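You operate a simulated robot arm through the tools that you are given. There is no shell and no other tool. Be economical: measure what you need, move in short steps, check, and stop when the job is done.

Carry out the task below with a simulated robot arm. There is one attempt and no reset: what you move stays moved.

JOB
Light all five water tube lamps with the 320 Hz dark fork.
Fine: stand the fork on the tube's shelf, press the white button once to clear the old lamps, set the water by the printed card, tap with the green mallet and put it back; leave the other forks. Set down upright: what you pick out.

It is judged by the outcome, as a careful person would: the job done as asked, and still so three seconds after it is handed in. It fails if anything else is knocked over, pushed out of place, dropped, spilled or broken.

ROBOT AND FRAMES
A 7-joint arm with a two-finger parallel gripper on a trunk, on a base that drives. Base frame: it is fixed to the floor where the robot stands at the start and does not move with it; the origin is under the middle of the robot, x ahead of it, y to its left, z up. Units: m, rad, N and s.
With the tool pointing down near the work surface it reaches from about 0.34 to 0.74 m from the robot's upright axis, wherever it stands. Its first joint turns from -2.496 to 2.496 rad. Places, roughly: shelf by the water tube [-0.3, -0.6, 1]; white lamp button [0, -0.7, 1.4]. Payload 3 kg.
Tool frame: the origin (TCP) lies between the finger pads and is the grasp point; the fingertips stand 0.03 m ahead of it; z points along the fingers, y is the line along which they close. Largest opening 0.11 m; finger width 0.02, thickness 0.01; the body of the gripper, 0.048 by 0.112 m, starts 0.055 m behind the TCP.
Orientation is that of the tool frame in the base frame, as a unit quaternion [x, y, z, w]. With the fingers straight down and closing along the base's y, the tool's x points along the base's -x, its y along +y and its z along -z.

CONTROLS
- The arm moves only by the tool apply_moves. Its argument "motion" is text: rows parted by semicolons, each of 7 numbers parted by spaces: the opening, from 0 (shut) to 1 (fully open), then the shift along the tool's x, y, z in m, then the turn, a rotation vector about the tool's x, y, z in rad. In form: hand x y z wx wy wz; .... A call has 1 to 20 rows; each row is the pose to reach, as a shift and turn from the pose commanded when the call began, along the tool's axes at that moment. Rows are played at 5 a second. More than 0.05 m and 0.15 rad between two rows, or a gripper value outside its range, and nothing of the call is played. Where a pose cannot be reached the arm comes as near as it can. A force on the tool above 40 N (or 10 N above the force at the start of the call, whichever is more), or a blocked arm, ends the call early, and 0.2 s more pass. Each finger travels about 0.108 m/s and halts on what it meets, pressing with about 25 N; the grip force reading is that of the motor and also rises with nothing between the fingers. The clock runs only during rows and for 0.2 s after the last one: add rows that repeat a pose to give the fingers time. It gives the time, the measured TCP pose, the force on the tool (base axes), the opening and the grip force at its end, in the units of the frame above (readings bear some noise), with the torque about the TCP (base axes, N m) and any sound that the robot's microphone picked up, and new pictures: "pictures" is both (left out), scene, wrist or none.
- Cameras (640 x 400 px; columns grow to the right, rows downward): "scene" is now at [0.1152, -0.0341, 1.689]; the picture's right is [-0.77, -0.64, -0.00], its down [-0.59, 0.71, -0.39] and it looks along [0.25, -0.30, -0.92] (base axes); focal length 214 px, centre (320, 200). "wrist" rides on the gripper at [0.072, 0.017, -0.103] in the tool frame; the picture's right is [-0.23, 0.97, 0.00], its down [-0.76, -0.18, -0.62] and it looks along [-0.61, -0.14, 0.78] (tool axes); focal length 222 px, centre (320, 200).
- lift_body(by): slides the trunk up (or, below 0, down) by that many m; the arm and the scene camera ride with it, the base frame stays. It gives what a move gives, with no picture.
- steer(legs): drives the robot by 1 to 6 legs, each [ahead, left, turn to the left] in m, m and rad, along the robot's own axes; the way and the turn of a leg run together, so that a leg with both is an arc; at most 1.5 m and 3.142 rad a leg. The arm and the cameras ride along, it lands a little off, and it stops where it bumps. It gives what a move gives, and a new picture of the scene camera.
- aim_head(pan, tilt): turns the head with the scene camera to pan (to the left, within 1.501 rad either way) and tilt (down, from -0.506 to 1.204), counted from straight ahead of the robot. It gives what a move gives, and a new picture of the scene camera.
- point_at(camera, pixels): there is no depth. For up to 12 entries [column, row, z] of the newest picture of that camera ("zoom" is the newest enlarged one), the place [x, y] in the base frame at which the ray of that pixel passes the height z, good to about 0.003 m, but the place of the scene camera against the robot may be out by one fixed shift of up to 0.018 m in any direction. No time passes.
- zoom(camera, box): a new picture of the part [left, top, right, bottom] of that camera's present view, enlarged. No time passes.
- hand_in(): hands the job in; it is judged then, once.

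Go step by step. Measure first, check grasps and placings, and put right what went wrong. The budget is 80 turns and 260 pictures, counting those below and the enlarged ones. Unless the task says otherwise, let go and move clear before handing in, and close with one line.

The tools are called after "Call:" as name(argument=value, ...) on one line, values as JSON. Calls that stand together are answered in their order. apply_moves: Moves the arm, as the interface text tells. Its arguments: {"type":"object","properties":{"motion":{"type":"string"},"pictures":{"type":"string","enum":["both","scene","wrist","none"]}},"required":["motion"]} The other tools are called the same way: lift_body (by) slides the trunk up or down; steer (legs) drives the base; aim_head (pan, tilt) turns the head that bears the scene camera; point_at (camera, pixels) gives the place at which the rays of pixels pass given heights; zoom (camera, box) takes an enlarged picture of a part of a camera's view; hand_in () hands the job in.

At the start:

```text
t: 0.0
tool_pos: [0.4058, -0.4329, 0.998]
orientation: [0.0, 1.0, -0.001, 0.0]
ft_force: [0.2, -0.1, -0.5]
torque: [-0.02, 0.03, -0.03]
gripper_width: 0.1102
grip_force: 0.0
trunk travel left (down, up): [-0.825, 0.065]
robot x, y, heading: [0.0023, -0.0007, 0.0]
head pan, tilt: [-0.876, 1.175]
```

scene: 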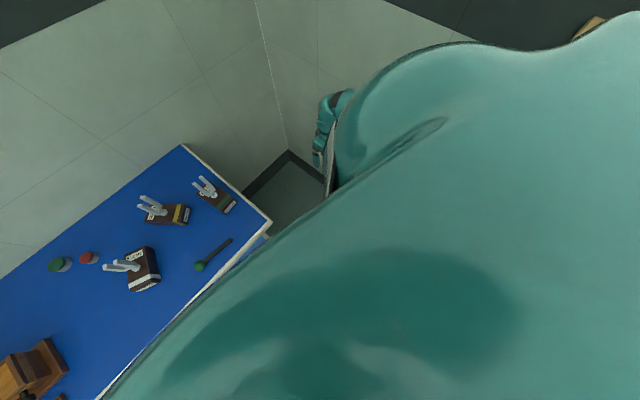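
wrist: 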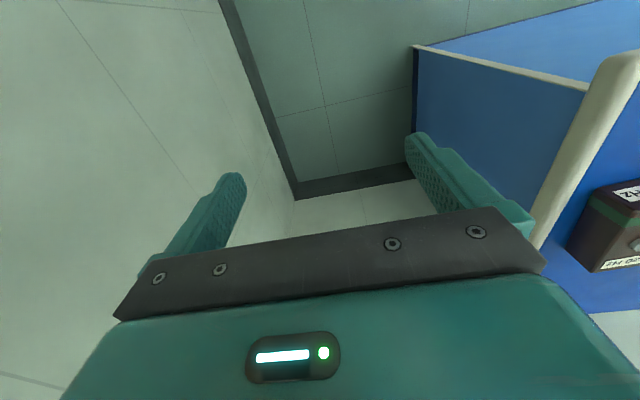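

The scene picture shows a blue table ahead with forks (around pixels 150,210; 215,190; 140,265), a green mallet at (210,258) and two buttons or stands at (60,265) and (88,257). I'll look around to find the tube, the card and the white button.

Call:
aim_head(pan=-1.5, tilt=0.5)

Call:
aim_head(pan=0.0, tilt=0.7)

Call:
aim_head(pan=-0.7, tilt=0.6)

```text
t: 1.1
tool_pos: [0.4069, -0.4339, 0.9993]
orientation: [0.0, 1.0, 0.0, 0.0]
ft_force: [-0.2, -0.9, 0.1]
torque: [0.0, 0.01, -0.02]
gripper_width: 0.11
grip_force: 0.0
trunk travel left (down, up): [-0.825, 0.065]
robot x, y, heading: [0.0027, 0.0025, 0.001]
head pan, tilt: [-1.499, 0.499]
```

scene: 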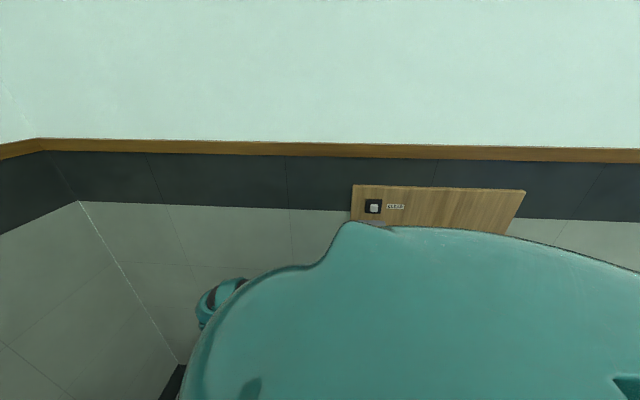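

```text
t: 2.6
tool_pos: [0.4038, -0.4323, 0.9998]
orientation: [0.001, 1.0, 0.0, 0.0]
ft_force: [-0.6, -0.5, -0.4]
torque: [-0.02, 0.01, -0.01]
gripper_width: 0.1102
grip_force: 0.1
trunk travel left (down, up): [-0.825, 0.065]
robot x, y, heading: [0.0026, -0.0003, -0.0]
head pan, tilt: [0.0, 0.7]
```

scene: 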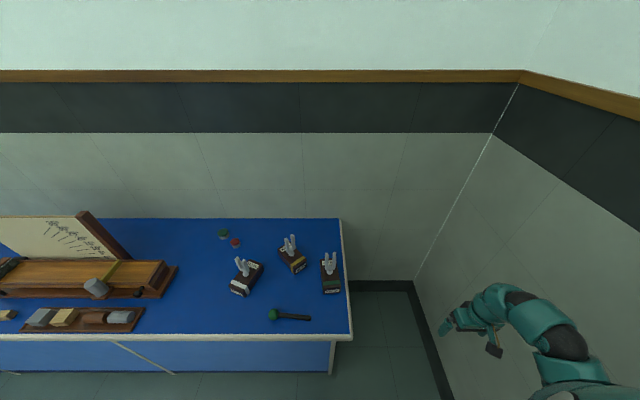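

```text
t: 3.7
tool_pos: [0.4055, -0.4321, 1.0001]
orientation: [0.001, 1.0, 0.0, 0.0]
ft_force: [0.1, 0.3, 0.2]
torque: [0.01, -0.02, 0.0]
gripper_width: 0.11
grip_force: 0.0
trunk travel left (down, up): [-0.825, 0.065]
robot x, y, heading: [0.0011, -0.0002, 0.002]
head pan, tilt: [-0.7, 0.6]
```

scene: 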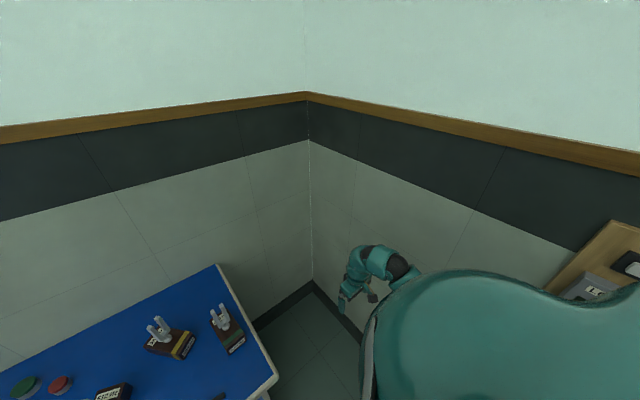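

The board with the white button is on the right wall (scene pixels 373,207 in the first view), and it's hidden by the robot's own shoulder. I'll look ahead at the table again and enlarge the forks.

Call:
aim_head(pan=0.0, tilt=0.8)

Call:
zoom(camera="scene", box=[200, 160, 360, 320])

Call:
zoom(camera="scene", box=[0, 150, 200, 320])

Call:
aim_head(pan=-1.5, tilt=0.3)

Call:
zoom(camera="scene", box=[330, 180, 550, 300])

```text
t: 4.8
tool_pos: [0.4057, -0.433, 1.0005]
orientation: [0.0, 1.0, 0.0, 0.0]
ft_force: [0.0, 0.1, -0.2]
torque: [-0.02, 0.01, -0.01]
gripper_width: 0.1101
grip_force: 0.0
trunk travel left (down, up): [-0.825, 0.065]
robot x, y, heading: [-0.0024, 0.0012, -0.001]
head pan, tilt: [0.0, 0.799]
```

scene: 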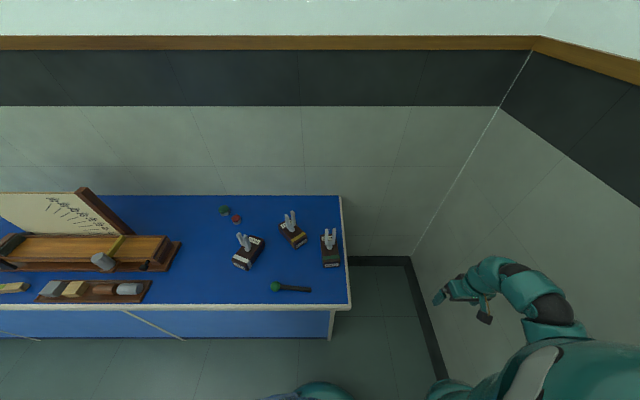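

```text
2.50 times, centred on (280, 240) of scene
```

zoom: 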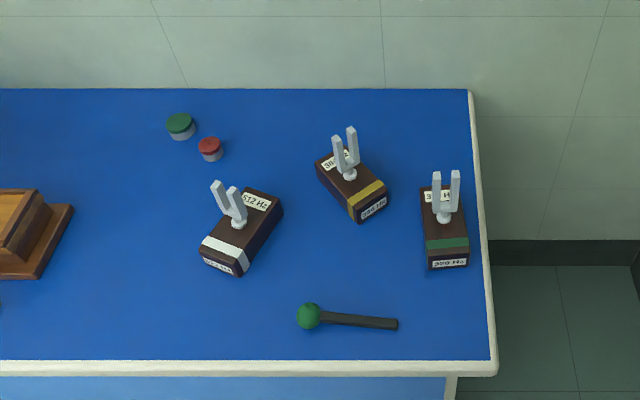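

```text
2.35 times, centred on (100, 235) of scene
```

zoom: 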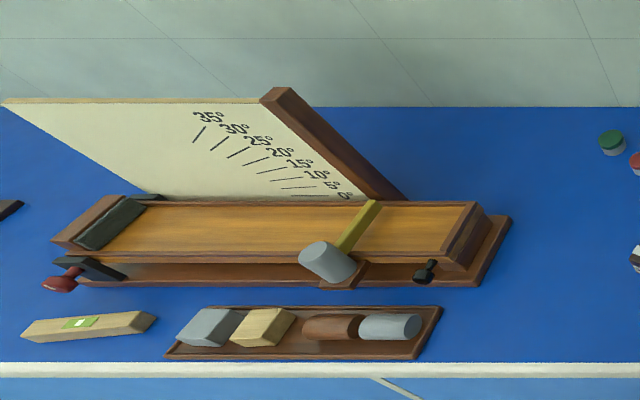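

```text
t: 6.4
tool_pos: [0.4048, -0.433, 1.0003]
orientation: [0.001, 1.0, -0.001, 0.0]
ft_force: [0.1, -0.4, 0.6]
torque: [0.03, 0.03, 0.0]
gripper_width: 0.1103
grip_force: 0.1
trunk travel left (down, up): [-0.825, 0.065]
robot x, y, heading: [-0.0012, -0.0006, -0.001]
head pan, tilt: [-1.499, 0.3]
```

scene: 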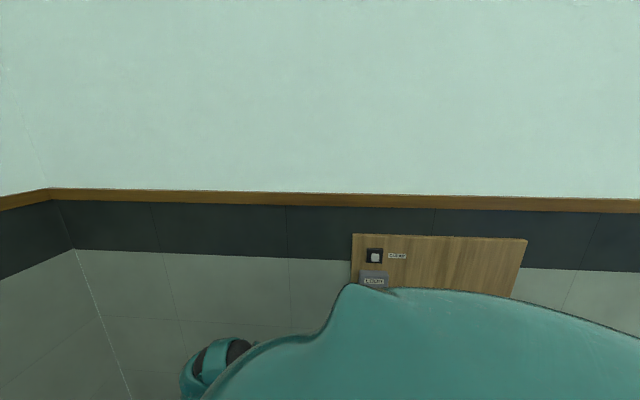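

```text
2.91 times, centred on (440, 240) of scene
```

zoom: 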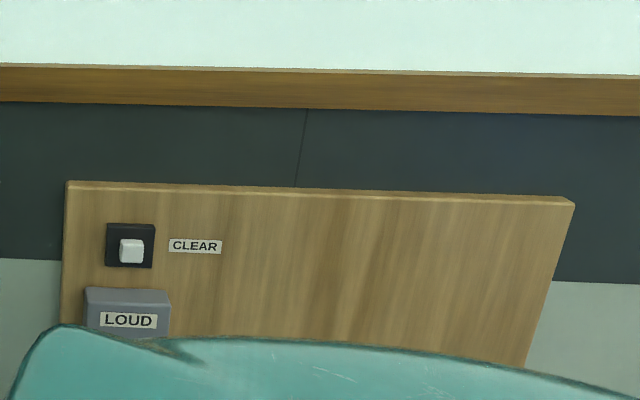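

The fork boxes read 512 Hz (white band), a yellow-banded 3xx, and a green-banded one at the right that looks like 320 Hz. I'll check the space to the left and behind before driving back to face the board.

Call:
aim_head(pan=1.5, tilt=0.7)

Call:
aim_head(pan=-0.2, tilt=1.0)

Call:
point_at(camera="scene", pixels=[[320, 200, 0.8], [320, 200, 0.9], [320, 300, 0.8], [320, 300, 0.9], [320, 300, 0.0]])

Call:
zoom(camera="scene", box=[160, 80, 360, 240])

Call:
zoom(camera="wrist", box=[520, 120, 640, 300])

```text
t: 9.0
tool_pos: [0.405, -0.4319, 1.0004]
orientation: [0.001, 1.0, 0.0, 0.0]
ft_force: [0.5, -0.7, 0.4]
torque: [0.01, -0.02, 0.0]
gripper_width: 0.11
grip_force: 0.0
trunk travel left (down, up): [-0.825, 0.065]
robot x, y, heading: [-0.0028, 0.0024, -0.002]
head pan, tilt: [1.499, 0.7]
```

scene: 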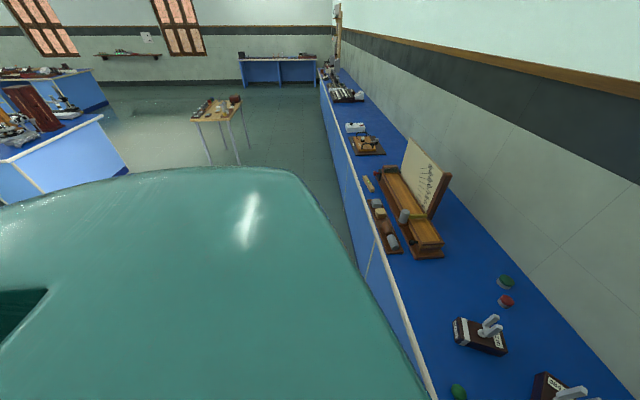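

```text
t: 10.7
tool_pos: [0.4067, -0.4328, 0.9987]
orientation: [0.0, 1.0, 0.0, 0.0]
ft_force: [-0.6, 0.0, -0.1]
torque: [-0.01, 0.01, 0.0]
gripper_width: 0.1101
grip_force: 0.0
trunk travel left (down, up): [-0.825, 0.065]
robot x, y, heading: [0.0011, -0.0002, -0.005]
head pan, tilt: [-0.201, 1.0]
```

scene: 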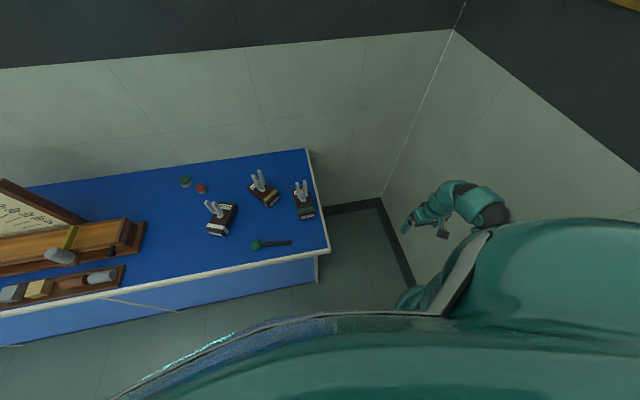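

```text
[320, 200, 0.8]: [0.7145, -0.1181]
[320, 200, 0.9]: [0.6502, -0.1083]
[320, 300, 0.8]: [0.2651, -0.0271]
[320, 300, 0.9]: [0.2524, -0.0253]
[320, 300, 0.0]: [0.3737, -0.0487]
```

```text
2.50 times, centred on (260, 160) of scene
```

zoom: 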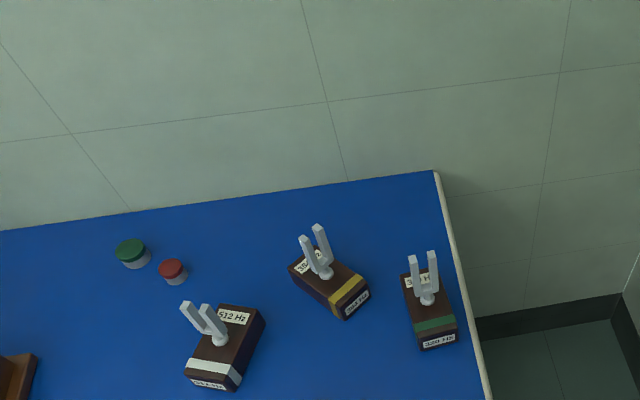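

```text
2.22 times, centred on (580, 210) of wrist
```

zoom: 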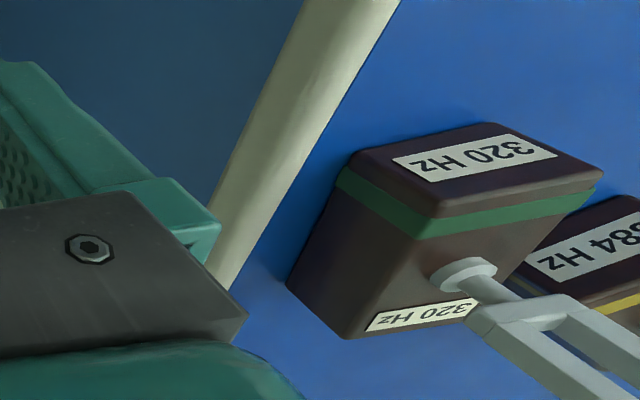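

The wrist close-up shows the green-banded box is labelled "320 Hz" and its neighbour "384 Hz". I'll back off, move left and turn right to face the wall board.

Call:
steer(legs=[[-0.35, 0, 0], [0, 0.35, 0], [0, 0, -1.57]])

Call:
aim_head(pan=0.0, tilt=0.6)

Call:
zoom(camera="scene", box=[220, 100, 420, 300])

```text
t: 18.7
tool_pos: [-0.7886, -0.0511, 1.0012]
orientation: [0.712, 0.702, 0.0, 0.0]
ft_force: [0.2, 0.4, 0.1]
torque: [-0.01, 0.0, -0.01]
gripper_width: 0.1098
grip_force: 0.0
trunk travel left (down, up): [-0.825, 0.065]
robot x, y, heading: [-0.3533, 0.3516, -1.581]
head pan, tilt: [-0.201, 1.0]
```

scene: 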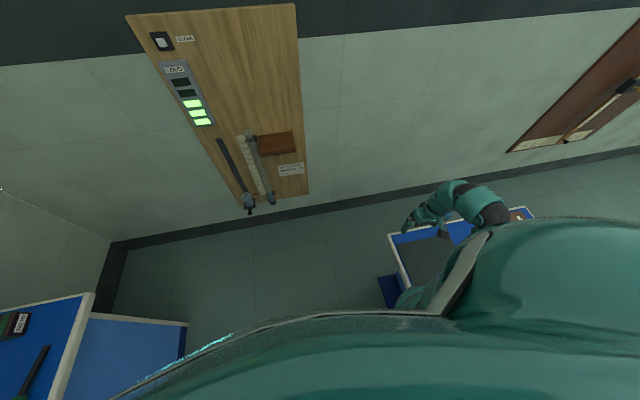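

```text
t: 19.6
tool_pos: [-0.7874, -0.0503, 0.9991]
orientation: [0.712, 0.702, 0.0, -0.001]
ft_force: [-0.5, 0.9, -0.3]
torque: [-0.05, -0.01, 0.01]
gripper_width: 0.1101
grip_force: 0.1
trunk travel left (down, up): [-0.825, 0.065]
robot x, y, heading: [-0.3507, 0.3478, -1.585]
head pan, tilt: [0.0, 0.6]
```

scene: 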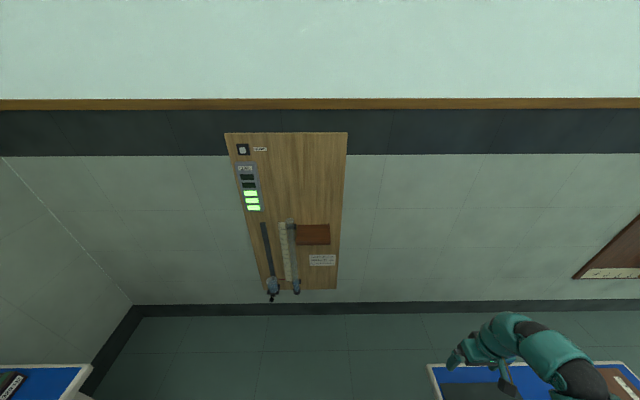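

```text
2.00 times, centred on (320, 200) of scene
```

zoom: 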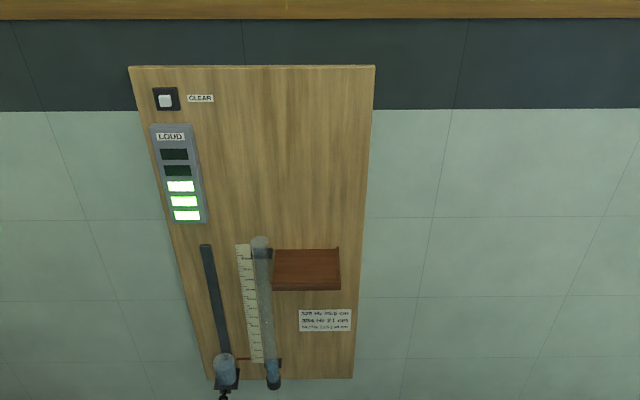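

The board is now visible: shelf at (313,234), card at (322,260), scale and tube at (283-297,222-290), and the slide at (265,222-290) with the reservoir at its bottom. I'll read the card and the scale.

Call:
zoom(camera="scene", box=[296, 245, 346, 275])

Call:
zoom(camera="scene", box=[250, 215, 350, 305])

Call:
zoom(camera="scene", box=[400, 280, 640, 400])

```text
12.80 times, centred on (321, 260) of scene
```

zoom: 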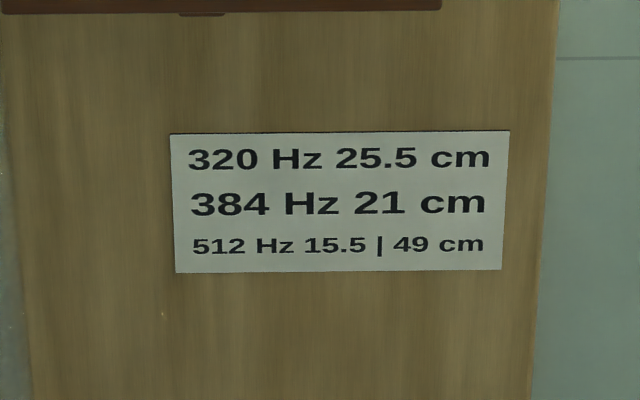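

```text
4.44 times, centred on (300, 260) of scene
```

zoom: 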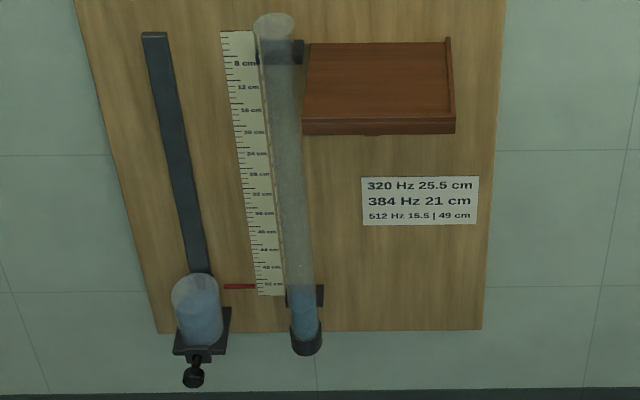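

```text
2.67 times, centred on (520, 340) of scene
```

zoom: 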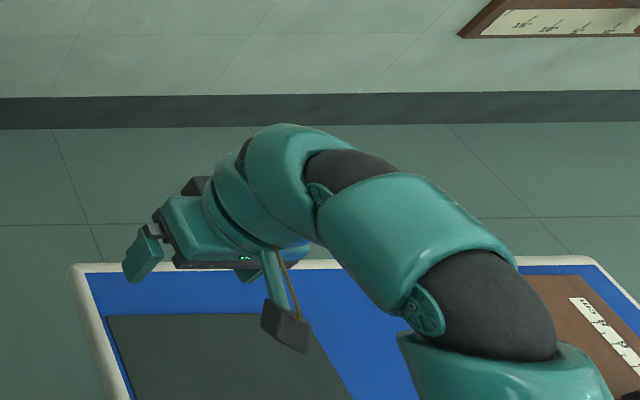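

The card says 320 Hz → 25.5 cm, and the water pointer is near 52 cm, so the reservoir must go up about 26.5 cm. I'll collect rays on the board features for geometry.

Call:
zoom(camera="scene", box=[250, 215, 350, 305])

Call:
point_at(camera="zoom", pixels=[[302, 118, 1.0], [455, 118, 1.0], [310, 43, 1.0], [446, 43, 1.0], [302, 118, 0.9], [238, 63, 1.0], [267, 284, 0.6], [267, 284, 0.4], [154, 33, 1.0], [193, 275, 0.6], [195, 378, 0.5], [275, 20, 1.0]])

Call:
point_at(camera="scene", pixels=[[243, 150, 1.4], [243, 150, 1.3], [225, 133, 1.4], [347, 133, 1.4], [253, 289, 0.5], [336, 289, 0.5], [253, 289, 0.3], [225, 306, 0.0], [400, 300, 0.1]])

```text
4.44 times, centred on (300, 260) of scene
```

zoom: 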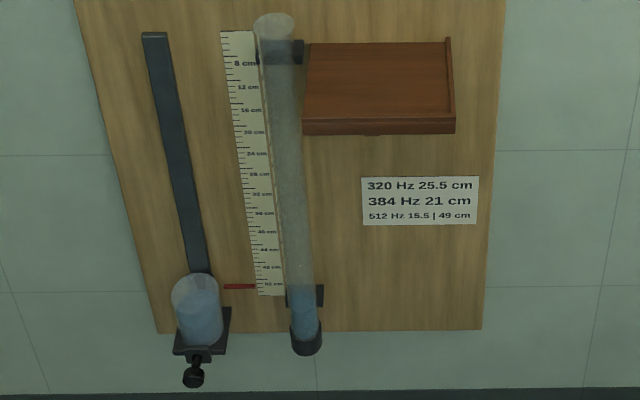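

```text
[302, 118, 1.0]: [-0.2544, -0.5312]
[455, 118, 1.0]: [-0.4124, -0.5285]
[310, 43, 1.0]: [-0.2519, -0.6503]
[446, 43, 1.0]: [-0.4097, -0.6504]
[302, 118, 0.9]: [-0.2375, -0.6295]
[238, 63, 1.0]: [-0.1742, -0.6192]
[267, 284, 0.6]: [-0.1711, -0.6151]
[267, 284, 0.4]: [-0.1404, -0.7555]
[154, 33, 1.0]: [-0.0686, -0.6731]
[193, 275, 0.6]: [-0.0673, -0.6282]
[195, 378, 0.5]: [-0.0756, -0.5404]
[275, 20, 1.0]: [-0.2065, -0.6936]
```

```text
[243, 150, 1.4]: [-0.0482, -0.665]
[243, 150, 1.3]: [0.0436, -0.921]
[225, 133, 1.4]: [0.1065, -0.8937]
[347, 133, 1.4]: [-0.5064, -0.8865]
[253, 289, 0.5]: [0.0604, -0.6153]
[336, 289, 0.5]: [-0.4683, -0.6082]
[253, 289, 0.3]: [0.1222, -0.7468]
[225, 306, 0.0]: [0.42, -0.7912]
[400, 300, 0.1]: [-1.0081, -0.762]
```

Working this out, the scale runs z≈1.02 (0 cm) to 0.50 (52 cm), the target is z≈0.767, and the shelf top is z≈0.97 with x -0.25..-0.415 and y -0.56..-0.68. The button is near (-0.04,-0.68,1.39). Next I return to the table for the fork, raising the trunk for clearance.

Call:
steer(legs=[[0, 0, 1.57], [0, -0.33, 0], [0.25, 0, 0]])

Call:
aim_head(pan=-0.1, tilt=0.9)

Call:
zoom(camera="scene", box=[220, 120, 420, 280])

Call:
point_at(camera="scene", pixels=[[320, 200, 0.8], [320, 200, 0.9], [320, 100, 0.8], [320, 100, 0.9]])

```text
t: 27.0
tool_pos: [0.2926, -0.4253, 0.9979]
orientation: [0.007, 1.0, -0.001, -0.001]
ft_force: [0.3, -0.3, 0.0]
torque: [-0.05, 0.01, 0.02]
gripper_width: 0.1102
grip_force: 0.0
trunk travel left (down, up): [-0.825, 0.065]
robot x, y, heading: [-0.1069, 0.0103, -0.015]
head pan, tilt: [0.0, 0.6]
```

scene: 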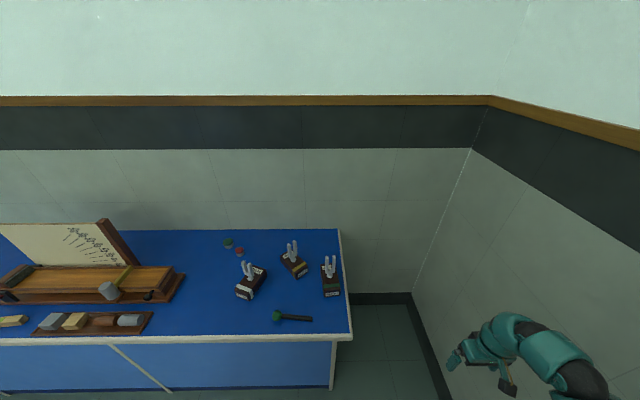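

```text
t: 27.8
tool_pos: [0.2922, -0.4248, 1.0003]
orientation: [0.007, 1.0, 0.0, 0.0]
ft_force: [0.6, -1.0, -0.6]
torque: [0.01, -0.06, -0.02]
gripper_width: 0.1101
grip_force: 0.1
trunk travel left (down, up): [-0.825, 0.065]
robot x, y, heading: [-0.1069, 0.0173, -0.019]
head pan, tilt: [-0.099, 0.901]
```

scene: 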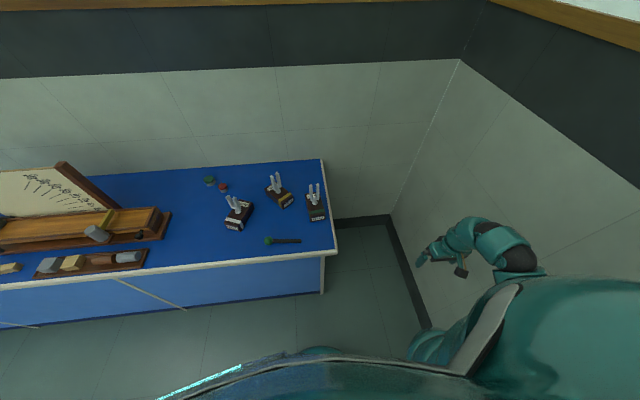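

```text
2.50 times, centred on (320, 200) of scene
```

zoom: 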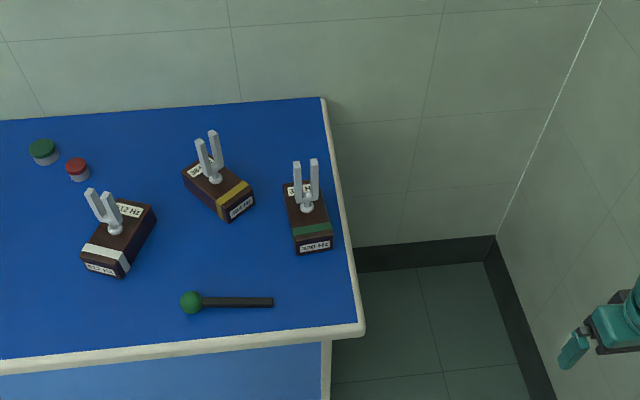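

```text
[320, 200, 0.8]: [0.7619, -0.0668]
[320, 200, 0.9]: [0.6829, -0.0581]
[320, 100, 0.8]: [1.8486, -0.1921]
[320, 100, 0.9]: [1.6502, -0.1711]
```

Forks and mallet are visible with no arm in the way. I'll take rays now, lower the trunk 0.2 m and take them again to triangulate the table height and the fork.

Call:
point_at(camera="zoom", pixels=[[297, 254, 0.8], [332, 249, 0.8], [294, 238, 0.8], [284, 184, 0.8], [306, 208, 0.8], [297, 162, 0.8], [314, 159, 0.8], [191, 302, 0.8], [272, 302, 0.8], [364, 330, 0.8], [323, 98, 0.8], [320, 200, 0.9]])

Call:
lift_body(by=-0.25)

Call:
zoom(camera="scene", box=[240, 80, 400, 220])

Call:
point_at(camera="zoom", pixels=[[320, 200, 0.8], [320, 200, 0.9]])

```text
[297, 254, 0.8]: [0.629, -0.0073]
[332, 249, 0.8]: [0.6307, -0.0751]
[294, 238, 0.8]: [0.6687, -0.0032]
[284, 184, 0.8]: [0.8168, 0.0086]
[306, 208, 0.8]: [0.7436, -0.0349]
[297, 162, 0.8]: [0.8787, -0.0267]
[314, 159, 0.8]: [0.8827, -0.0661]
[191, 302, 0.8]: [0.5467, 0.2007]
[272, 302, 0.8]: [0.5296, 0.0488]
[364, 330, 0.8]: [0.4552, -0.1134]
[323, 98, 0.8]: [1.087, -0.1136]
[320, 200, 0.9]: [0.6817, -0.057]
```

```text
t: 30.4
tool_pos: [0.2919, -0.4247, 0.7504]
orientation: [0.008, 1.0, 0.0, 0.0]
ft_force: [-0.5, 0.6, -0.8]
torque: [0.0, -0.01, 0.0]
gripper_width: 0.11
grip_force: 0.0
trunk travel left (down, up): [-0.575, 0.315]
robot x, y, heading: [-0.1122, 0.0144, -0.013]
head pan, tilt: [-0.099, 0.901]
```

```text
2.86 times, centred on (320, 150) of scene
```

zoom: 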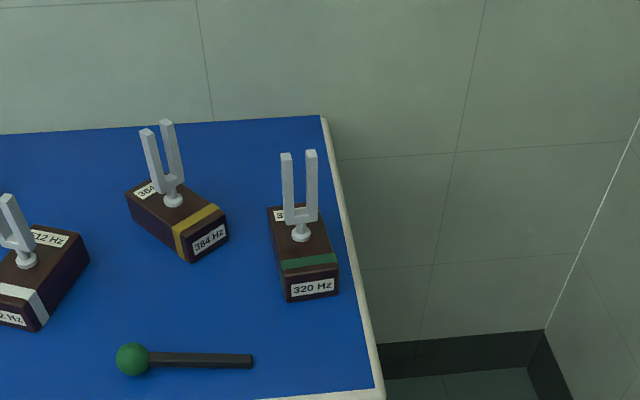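

```text
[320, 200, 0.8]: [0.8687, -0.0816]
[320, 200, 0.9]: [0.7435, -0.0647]
```

Call:
point_at(camera="zoom", pixels=[[289, 302, 0.8], [338, 292, 0.8], [285, 279, 0.8], [335, 268, 0.8], [267, 207, 0.8], [300, 240, 0.8], [286, 154, 0.8], [312, 151, 0.8], [132, 359, 0.8], [252, 361, 0.8], [380, 388, 0.8], [322, 117, 0.8]])

Call:
point_at(camera="zoom", pixels=[[289, 302, 0.9], [300, 240, 0.9], [286, 154, 0.9], [312, 151, 0.9], [132, 359, 0.9]])

```text
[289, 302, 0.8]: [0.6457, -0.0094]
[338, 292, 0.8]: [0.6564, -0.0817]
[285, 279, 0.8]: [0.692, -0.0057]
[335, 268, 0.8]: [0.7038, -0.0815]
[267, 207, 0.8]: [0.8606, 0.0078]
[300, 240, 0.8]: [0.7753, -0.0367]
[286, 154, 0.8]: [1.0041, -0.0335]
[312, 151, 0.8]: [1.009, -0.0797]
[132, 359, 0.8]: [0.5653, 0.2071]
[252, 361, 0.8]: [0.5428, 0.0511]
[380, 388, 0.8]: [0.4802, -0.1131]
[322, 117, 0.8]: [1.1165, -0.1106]
```

```text
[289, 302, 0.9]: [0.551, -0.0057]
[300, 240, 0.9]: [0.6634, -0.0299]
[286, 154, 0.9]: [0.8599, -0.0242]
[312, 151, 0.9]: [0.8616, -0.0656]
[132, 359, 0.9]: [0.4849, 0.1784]
```

Triangulating gives a table top of z≈0.85, a fork box about 0.13 long and 0.07 wide with its top at z≈0.90, and tine tops at z≈1.045 around (0.65,-0.03). I'll raise the trunk, drive 0.15 m forward and lift the arm toward a point above the fork.

Call:
lift_body(by=0.31)

Call:
steer(legs=[[0.14, 0, 0.015]])

Call:
apply_moves(motion="1 0 0 -0.04 0 0 0; 1 0 0 -0.08 0 0 0; 1 0 0 -0.12 0 0 0; 1 0 0.04 -0.12 0 0 0; 1 0 0.08 -0.12 0 0 0; 1 -0.02 0.12 -0.12 0 0 0; 1 -0.04 0.16 -0.12 0 0 0; 1 -0.06 0.2 -0.12 0 0 0")

```text
t: 33.5
tool_pos: [0.2928, -0.4253, 1.0587]
orientation: [0.007, 1.0, 0.0, 0.0]
ft_force: [-0.4, 0.0, 0.3]
torque: [-0.01, 0.0, 0.01]
gripper_width: 0.1101
grip_force: 0.1
trunk travel left (down, up): [-0.885, 0.005]
robot x, y, heading: [-0.1044, 0.0158, -0.012]
head pan, tilt: [-0.099, 0.901]
```

```text
t: 34.8
tool_pos: [0.4413, -0.4199, 1.0596]
orientation: [0.0, 1.0, 0.0, -0.001]
ft_force: [0.3, 0.3, -0.9]
torque: [0.0, 0.05, 0.0]
gripper_width: 0.1099
grip_force: 0.1
trunk travel left (down, up): [-0.885, 0.005]
robot x, y, heading: [0.0372, 0.0146, 0.002]
head pan, tilt: [-0.099, 0.901]
```

scene: 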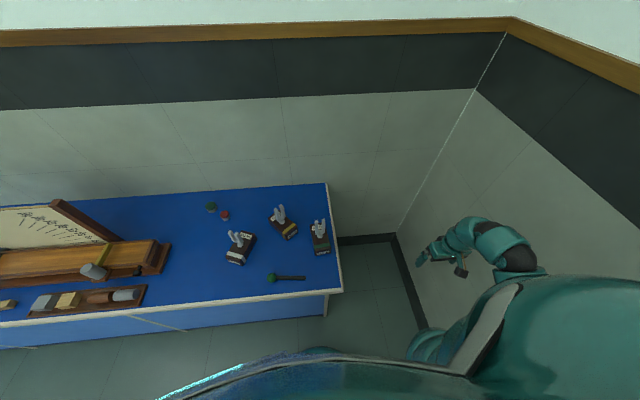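

```text
t: 36.6
tool_pos: [0.4845, -0.2296, 1.1738]
orientation: [0.026, 0.999, 0.035, 0.025]
ft_force: [0.5, 0.2, 0.5]
torque: [-0.01, 0.01, 0.05]
gripper_width: 0.11
grip_force: 0.1
out of reach, approached as far as the arm can: row 1, 2, 3, 4, 5, 6, 7, 8
trunk travel left (down, up): [-0.885, 0.005]
robot x, y, heading: [0.0326, 0.0098, 0.003]
head pan, tilt: [-0.099, 0.901]
```

scene: 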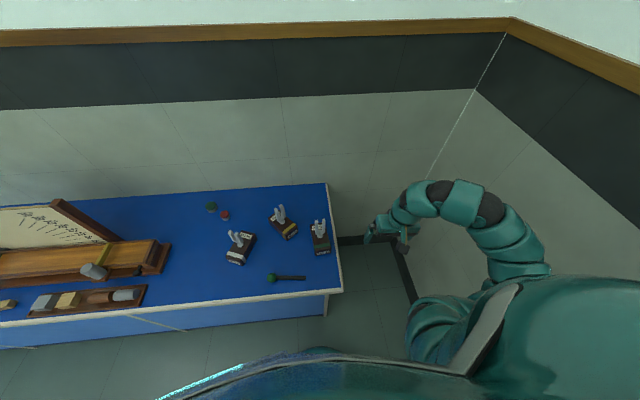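
wrist: 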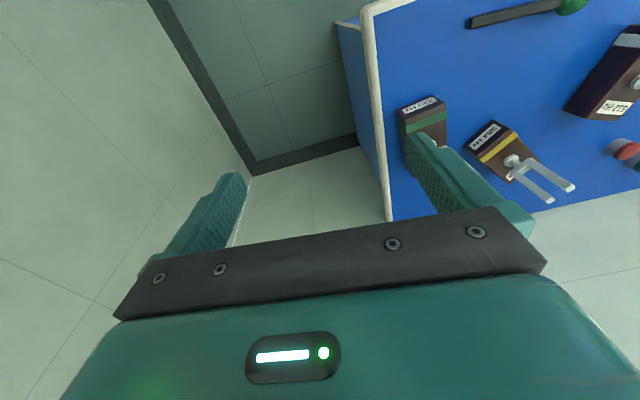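

Tool-down at z≈1.17 is just past the arm's reach, with a small tilt appearing. I'll lower to about 1.13 and move closer in to see what is reachable for the later shelf placement.

Call:
apply_moves(motion="1 0.03 0.03 0.02 0 0 0; 1 0.06 0.06 0.04 0 0 0; 1 0.06 0.06 0.04 0 0 0; 1 0.06 0.06 0.05 0 0 0; 1 0.06 0.06 0.05 0 0 0", pictures="none")

```text
t: 37.8
tool_pos: [0.4823, -0.2297, 1.1762]
orientation: [0.026, 0.999, 0.035, 0.024]
ft_force: [0.4, -0.2, 0.6]
torque: [0.0, -0.02, -0.01]
gripper_width: 0.1099
grip_force: 0.1
out of reach, approached as far as the arm can: row 1, 2, 3, 4, 5
trunk travel left (down, up): [-0.885, 0.005]
robot x, y, heading: [0.0327, 0.0086, -0.001]
head pan, tilt: [-0.099, 0.901]
```

The arm did not move at all, so it is at a limit near there. I'll go straight down instead.

Call:
apply_moves(motion="1 0 0 0.04 0 0 0; 1 0 0 0.08 0 0 0; 1 0 0 0.12 0 0 0; 1 0 0 0.15 0 0 0; 1 0 0 0.15 0 0 0", pictures="wrist")

```text
t: 39.0
tool_pos: [0.4908, -0.2191, 1.0245]
orientation: [0.026, 0.999, 0.035, 0.026]
ft_force: [0.0, -1.1, 0.3]
torque: [0.03, 0.01, 0.01]
gripper_width: 0.1101
grip_force: 0.2
out of reach, approached as far as the arm can: row 1
trunk travel left (down, up): [-0.885, 0.005]
robot x, y, heading: [0.033, 0.0127, -0.002]
head pan, tilt: [-0.099, 0.901]
```

wrist: 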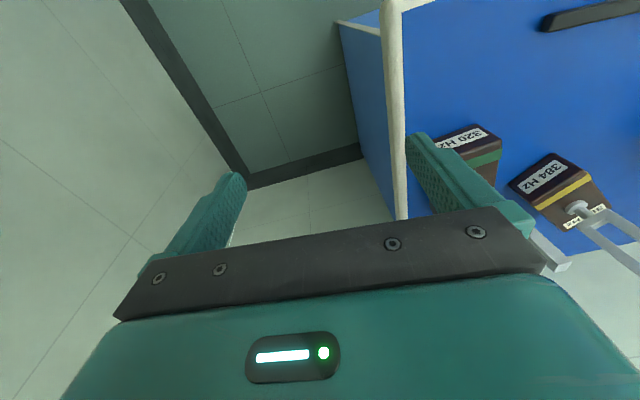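

The wrist view shows the 320 fork beyond the right finger. The commanded pose evidently snaps to what was reached, so I'll square the orientation and probe how high the tool can go.

Call:
apply_moves(motion="1 0 0 0 0.04 0.03 -0.06; 1 0 0 0 0.07 0.052 -0.12; 1 0 0 -0.03 0.07 0.052 -0.12; 1 0 0 -0.06 0.07 0.052 -0.12; 1 0 0 -0.08 0.07 0.052 -0.12; 1 0 0 -0.10 0.07 0.052 -0.12; 1 0 0 -0.12 0.07 0.052 -0.12; 1 0 0 -0.14 0.07 0.052 -0.12; 1 0 0 -0.15 0.07 0.052 -0.12", pictures="none")

```text
t: 41.0
tool_pos: [0.4783, -0.2445, 1.1798]
orientation: [-0.004, 0.999, 0.036, 0.031]
ft_force: [-0.6, -0.4, 0.9]
torque: [0.05, -0.02, -0.01]
gripper_width: 0.1101
grip_force: 0.1
out of reach, approached as far as the arm can: row 6, 7, 8, 9
trunk travel left (down, up): [-0.885, 0.005]
robot x, y, heading: [0.0342, 0.0128, -0.002]
head pan, tilt: [-0.099, 0.901]
```

Level reach tops out near z≈1.11 at this radius. I'll try a smaller radius.

Call:
apply_moves(motion="1 0 0 0.04 0.04 0.03 -0.03; 1 0 0 0.08 0.072 0.062 -0.062; 1 0.04 0.03 0.08 0.072 0.062 -0.062; 1 0.08 0.06 0.08 0.072 0.062 -0.062; 1 0.08 0.06 0.06 0.072 0.062 -0.062; 1 0.08 0.06 0.05 0.072 0.062 -0.062; 1 0.08 0.06 0.04 0.072 0.062 -0.062; 1 0.08 0.06 0.03 0.072 0.062 -0.062; 1 0.08 0.06 0.02 0.072 0.062 -0.062", pictures="none")

```text
t: 43.0
tool_pos: [0.4772, -0.2318, 1.0997]
orientation: [-0.036, 0.999, -0.001, 0.001]
ft_force: [-0.7, 0.1, -0.7]
torque: [0.0, 0.02, -0.01]
gripper_width: 0.11
grip_force: 0.0
out of reach, approached as far as the arm can: row 3, 4, 5, 6, 7, 8, 9
trunk travel left (down, up): [-0.885, 0.005]
robot x, y, heading: [0.0299, 0.0109, 0.001]
head pan, tilt: [-0.099, 0.901]
```

Smaller radius is worse, so I'll test farther out.

Call:
apply_moves(motion="1 -0.04 -0.02 0 0 0 0; 1 -0.08 -0.04 0 0 0 0; 1 -0.12 -0.05 0 0 0 0; 1 -0.12 -0.05 -0.02 0 0 0; 1 -0.12 -0.05 -0.04 0 0 0; 1 -0.12 -0.05 -0.05 0 0 0; 1 -0.12 -0.05 -0.06 0 0 0; 1 -0.12 -0.05 -0.07 0 0 0; 1 -0.12 -0.05 -0.08 0 0 0; 1 -0.12 -0.05 -0.1 0 0 0", pictures="none")

```text
t: 45.2
tool_pos: [0.5338, -0.2339, 1.1155]
orientation: [-0.035, 0.999, 0.013, 0.029]
ft_force: [-0.3, 0.0, 0.1]
torque: [-0.06, 0.05, -0.01]
gripper_width: 0.1099
grip_force: 0.0
out of reach, approached as far as the arm can: row 1, 2, 3, 4, 5, 6, 7, 8, 9, 10
trunk travel left (down, up): [-0.885, 0.005]
robot x, y, heading: [0.0343, 0.0112, 0.001]
head pan, tilt: [-0.099, 0.901]
```

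Level tool-down tops out around z≈1.105, too low for placing a fork held by its tines on the shelf. I'll hold the fork yoke with the tool pitched forward instead. At the table I'll approach from its free end, pointing +y, so at the wall I point -y with the box lying along the shelf. Moving the base there now.

Call:
steer(legs=[[0.05, -0.3, 0], [0.05, 0, 0.6]])

Call:
aim_head(pan=-0.1, tilt=0.9)

```text
t: 48.9
tool_pos: [0.6828, -0.1914, 1.1155]
orientation: [-0.332, 0.943, 0.022, 0.024]
ft_force: [-0.2, 0.3, -0.3]
torque: [-0.02, -0.01, 0.01]
gripper_width: 0.1099
grip_force: 0.0
trunk travel left (down, up): [-0.885, 0.005]
robot x, y, heading: [0.1334, -0.2749, 0.604]
head pan, tilt: [-0.099, 0.901]
```

scene: 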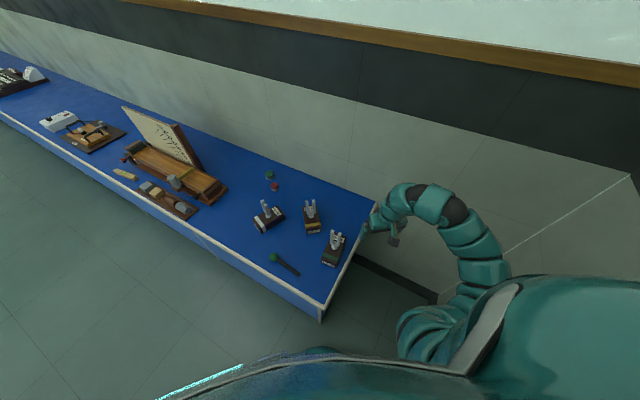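

```text
t: 49.5
tool_pos: [0.6828, -0.1921, 1.1149]
orientation: [-0.33, 0.943, 0.022, 0.025]
ft_force: [-0.1, 0.5, 0.9]
torque: [-0.03, 0.01, 0.0]
gripper_width: 0.1101
grip_force: 0.0
trunk travel left (down, up): [-0.885, 0.005]
robot x, y, heading: [0.1337, -0.2703, 0.606]
head pan, tilt: [-0.099, 0.901]
```

scene: 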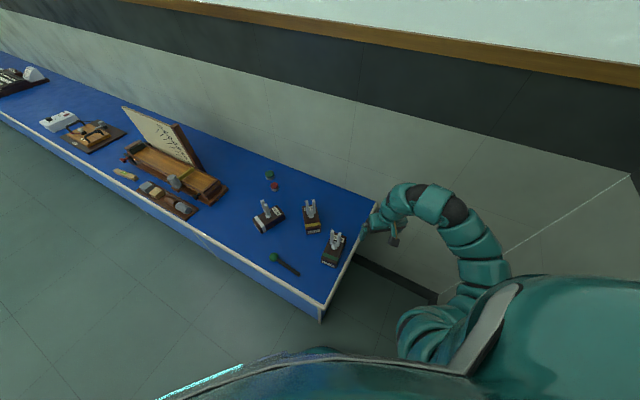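

The arm is over the table's free end at (0.68,-0.19). I'll yaw the tool to point along +y (about 0.95 rad) while dropping 0.05 m.

Call:
apply_moves(motion="1 0 0 0.03 0 0 -0.13; 1 0 0 0.05 0 0 -0.27; 1 0 0 0.05 0 0 -0.41; 1 0 0 0.05 0 0 -0.55; 1 0 0 0.05 0 0 -0.69; 1 0 0 0.05 0 0 -0.83; 1 0 0 0.05 0 0 -0.96; 1 0 0 0.05 0 0 -0.96", pictures="none")

Call:
apply_moves(motion="1 0 0 0.0 0 -0.13 0; 1 0 0 0.0 0 -0.26 0; 1 0 0 0 0 -0.39 0; 1 0 0 0 0 -0.52 0; 1 0 0 0 0 -0.65 0; 1 0 0 0 0 -0.75 0; 1 0 0 0 0 -0.75 0", pictures="both")

```text
t: 51.3
tool_pos: [0.6843, -0.1887, 1.0657]
orientation: [0.73, -0.683, -0.008, -0.031]
ft_force: [-0.2, -1.3, -0.7]
torque: [0.03, 0.0, 0.03]
gripper_width: 0.1097
grip_force: 0.1
trunk travel left (down, up): [-0.885, 0.005]
robot x, y, heading: [0.1299, -0.2753, 0.605]
head pan, tilt: [-0.099, 0.901]
```

```text
t: 52.9
tool_pos: [0.6834, -0.1893, 1.0651]
orientation: [0.676, -0.624, -0.276, -0.28]
ft_force: [0.8, 0.9, -0.1]
torque: [-0.03, 0.01, -0.01]
gripper_width: 0.1104
grip_force: 0.0
trunk travel left (down, up): [-0.885, 0.005]
robot x, y, heading: [0.1307, -0.273, 0.606]
head pan, tilt: [-0.099, 0.901]
```

scene: 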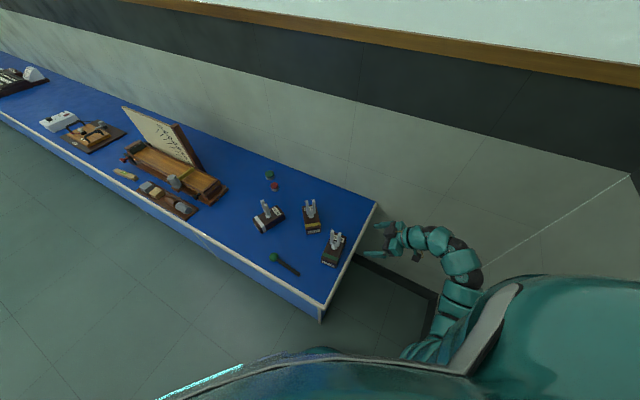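
wrist: 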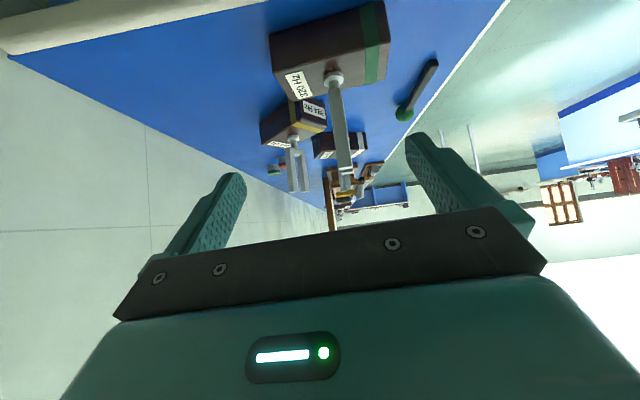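

The wrist view shows the 320 fork edge-on between the fingers, stem at (333,80) and tine tops at (347,188). I'll measure its position from this camera.

Call:
point_at(camera="wrist", pixels=[[333, 82, 0.9], [333, 82, 0.91], [347, 188, 1.04], [347, 188, 1.05], [283, 94, 0.85], [282, 102, 0.85], [390, 40, 0.9], [273, 65, 0.9], [270, 35, 0.9], [384, 3, 0.9]])

Call:
zoom(camera="wrist", box=[230, 0, 450, 210])

```text
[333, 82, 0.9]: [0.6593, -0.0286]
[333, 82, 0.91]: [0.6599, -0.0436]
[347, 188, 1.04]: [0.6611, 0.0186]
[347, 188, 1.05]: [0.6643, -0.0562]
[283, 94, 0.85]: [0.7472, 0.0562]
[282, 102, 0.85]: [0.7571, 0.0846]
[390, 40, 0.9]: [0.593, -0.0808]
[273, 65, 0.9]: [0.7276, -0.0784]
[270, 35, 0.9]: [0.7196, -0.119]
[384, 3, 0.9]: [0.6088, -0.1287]
```

```text
1.90 times, centred on (340, 105) of wrist
```

zoom: 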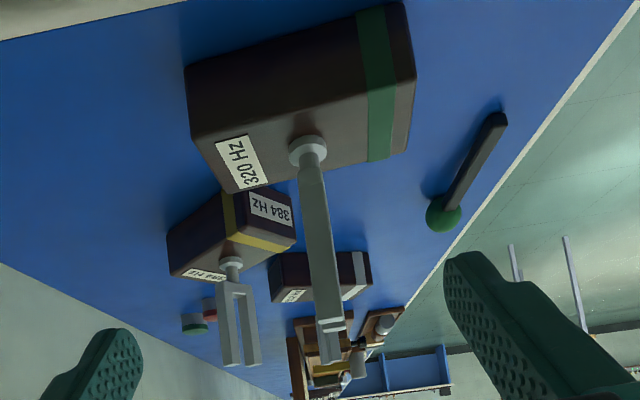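

The stem base is at (0.659,-0.03,0.90), matching the scene estimate. I'll flatten the tool to about 27° below horizontal so the gripper body stays clear of the near tine.

Call:
apply_moves(motion="1 0 0 0 0 -0.12 0; 1 0 0 0 0 -0.24 0; 1 0 0 0 0 -0.35 0; 1 0 0 0 0 -0.35 0", pictures="none")

```text
t: 53.9
tool_pos: [0.6846, -0.1879, 1.0655]
orientation: [0.617, -0.566, -0.388, -0.385]
ft_force: [0.6, -0.7, 0.1]
torque: [-0.02, -0.02, -0.01]
gripper_width: 0.1101
grip_force: 0.0
trunk travel left (down, up): [-0.885, 0.005]
robot x, y, heading: [0.1303, -0.2733, 0.607]
head pan, tilt: [-0.099, 0.901]
```

Tool is now about 24° below horizontal. I'll move to a pre-grasp point in front of the tines (0.662,-0.15,0.957).

Call:
apply_moves(motion="1 0.028 0.008 0.026 0 0 0; 1 0.055 0.016 0.053 0 0 0; 1 0.0828 0.024 0.0793 0 0 0; 1 0.0828 0.024 0.0793 0 0 0", pictures="both")

Call:
zoom(camera="scene", box=[280, 180, 420, 290])

```text
t: 54.9
tool_pos: [0.6625, -0.1513, 0.957]
orientation: [0.618, -0.565, -0.389, -0.384]
ft_force: [-0.2, -0.8, -0.6]
torque: [0.0, 0.0, 0.01]
gripper_width: 0.11
grip_force: 0.1
trunk travel left (down, up): [-0.885, 0.005]
robot x, y, heading: [0.13, -0.2743, 0.61]
head pan, tilt: [-0.099, 0.901]
```

scene: 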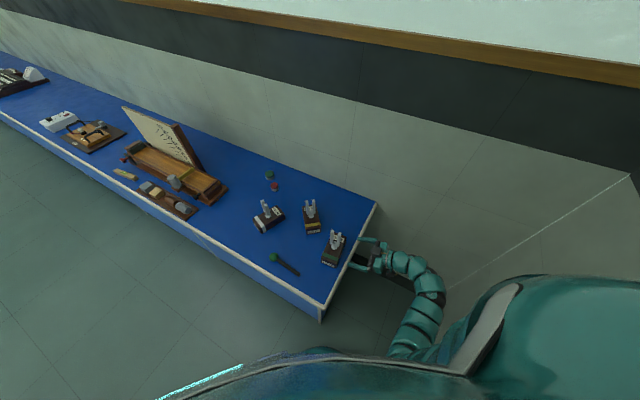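
wrist: 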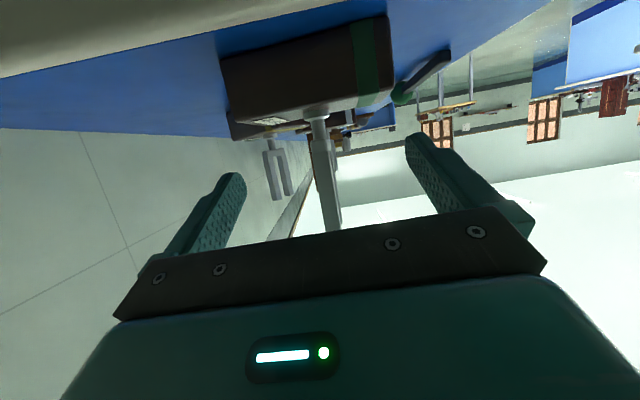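

```text
3.64 times, centred on (350, 235) of scene
```

zoom: 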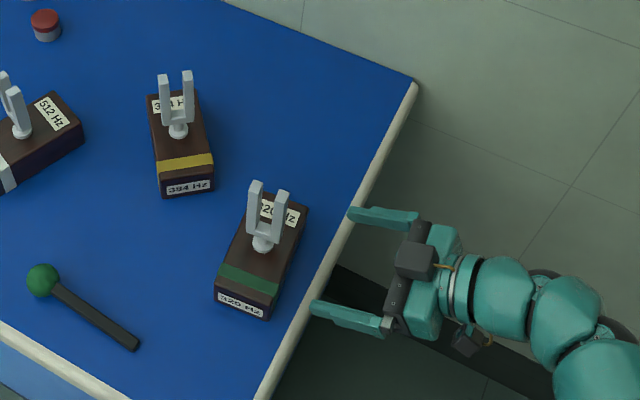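

The scene close-up shows the open fingers aimed squarely at the fork from the table's end. I'll advance in steps.

Call:
apply_moves(motion="1 -0.015 -0.002 0.035 0 0 0; 1 -0.03 -0.004 0.07 0 0 0; 1 -0.0457 -0.005 0.1043 0 0 0; 1 -0.0457 -0.005 0.1043 0 0 0", pictures="both")

Call:
zoom(camera="scene", box=[280, 180, 420, 290])

```text
t: 55.9
tool_pos: [0.6612, -0.0366, 0.9556]
orientation: [0.618, -0.565, -0.389, -0.383]
ft_force: [-0.7, 0.2, 0.2]
torque: [0.02, 0.0, 0.02]
gripper_width: 0.1099
grip_force: 0.1
trunk travel left (down, up): [-0.885, 0.005]
robot x, y, heading: [0.1302, -0.2715, 0.606]
head pan, tilt: [-0.099, 0.901]
```

scene: 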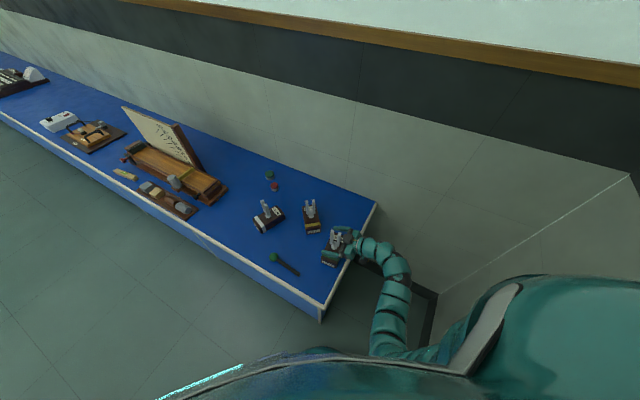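
wrist: 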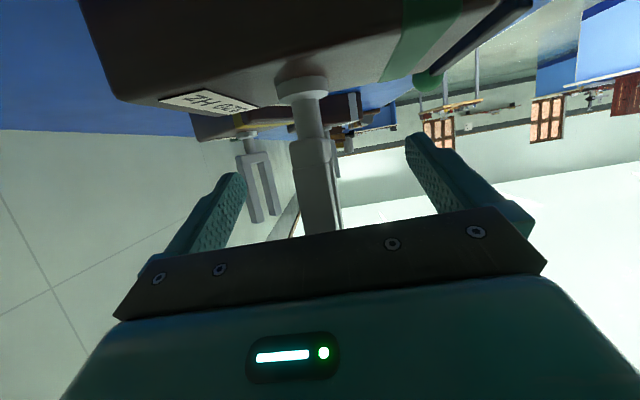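

```text
3.64 times, centred on (350, 235) of scene
```

zoom: 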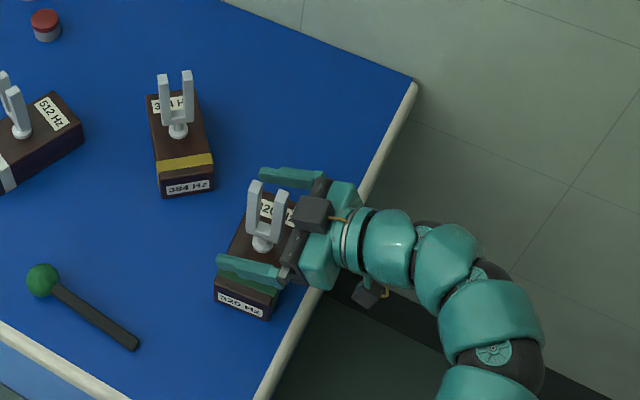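

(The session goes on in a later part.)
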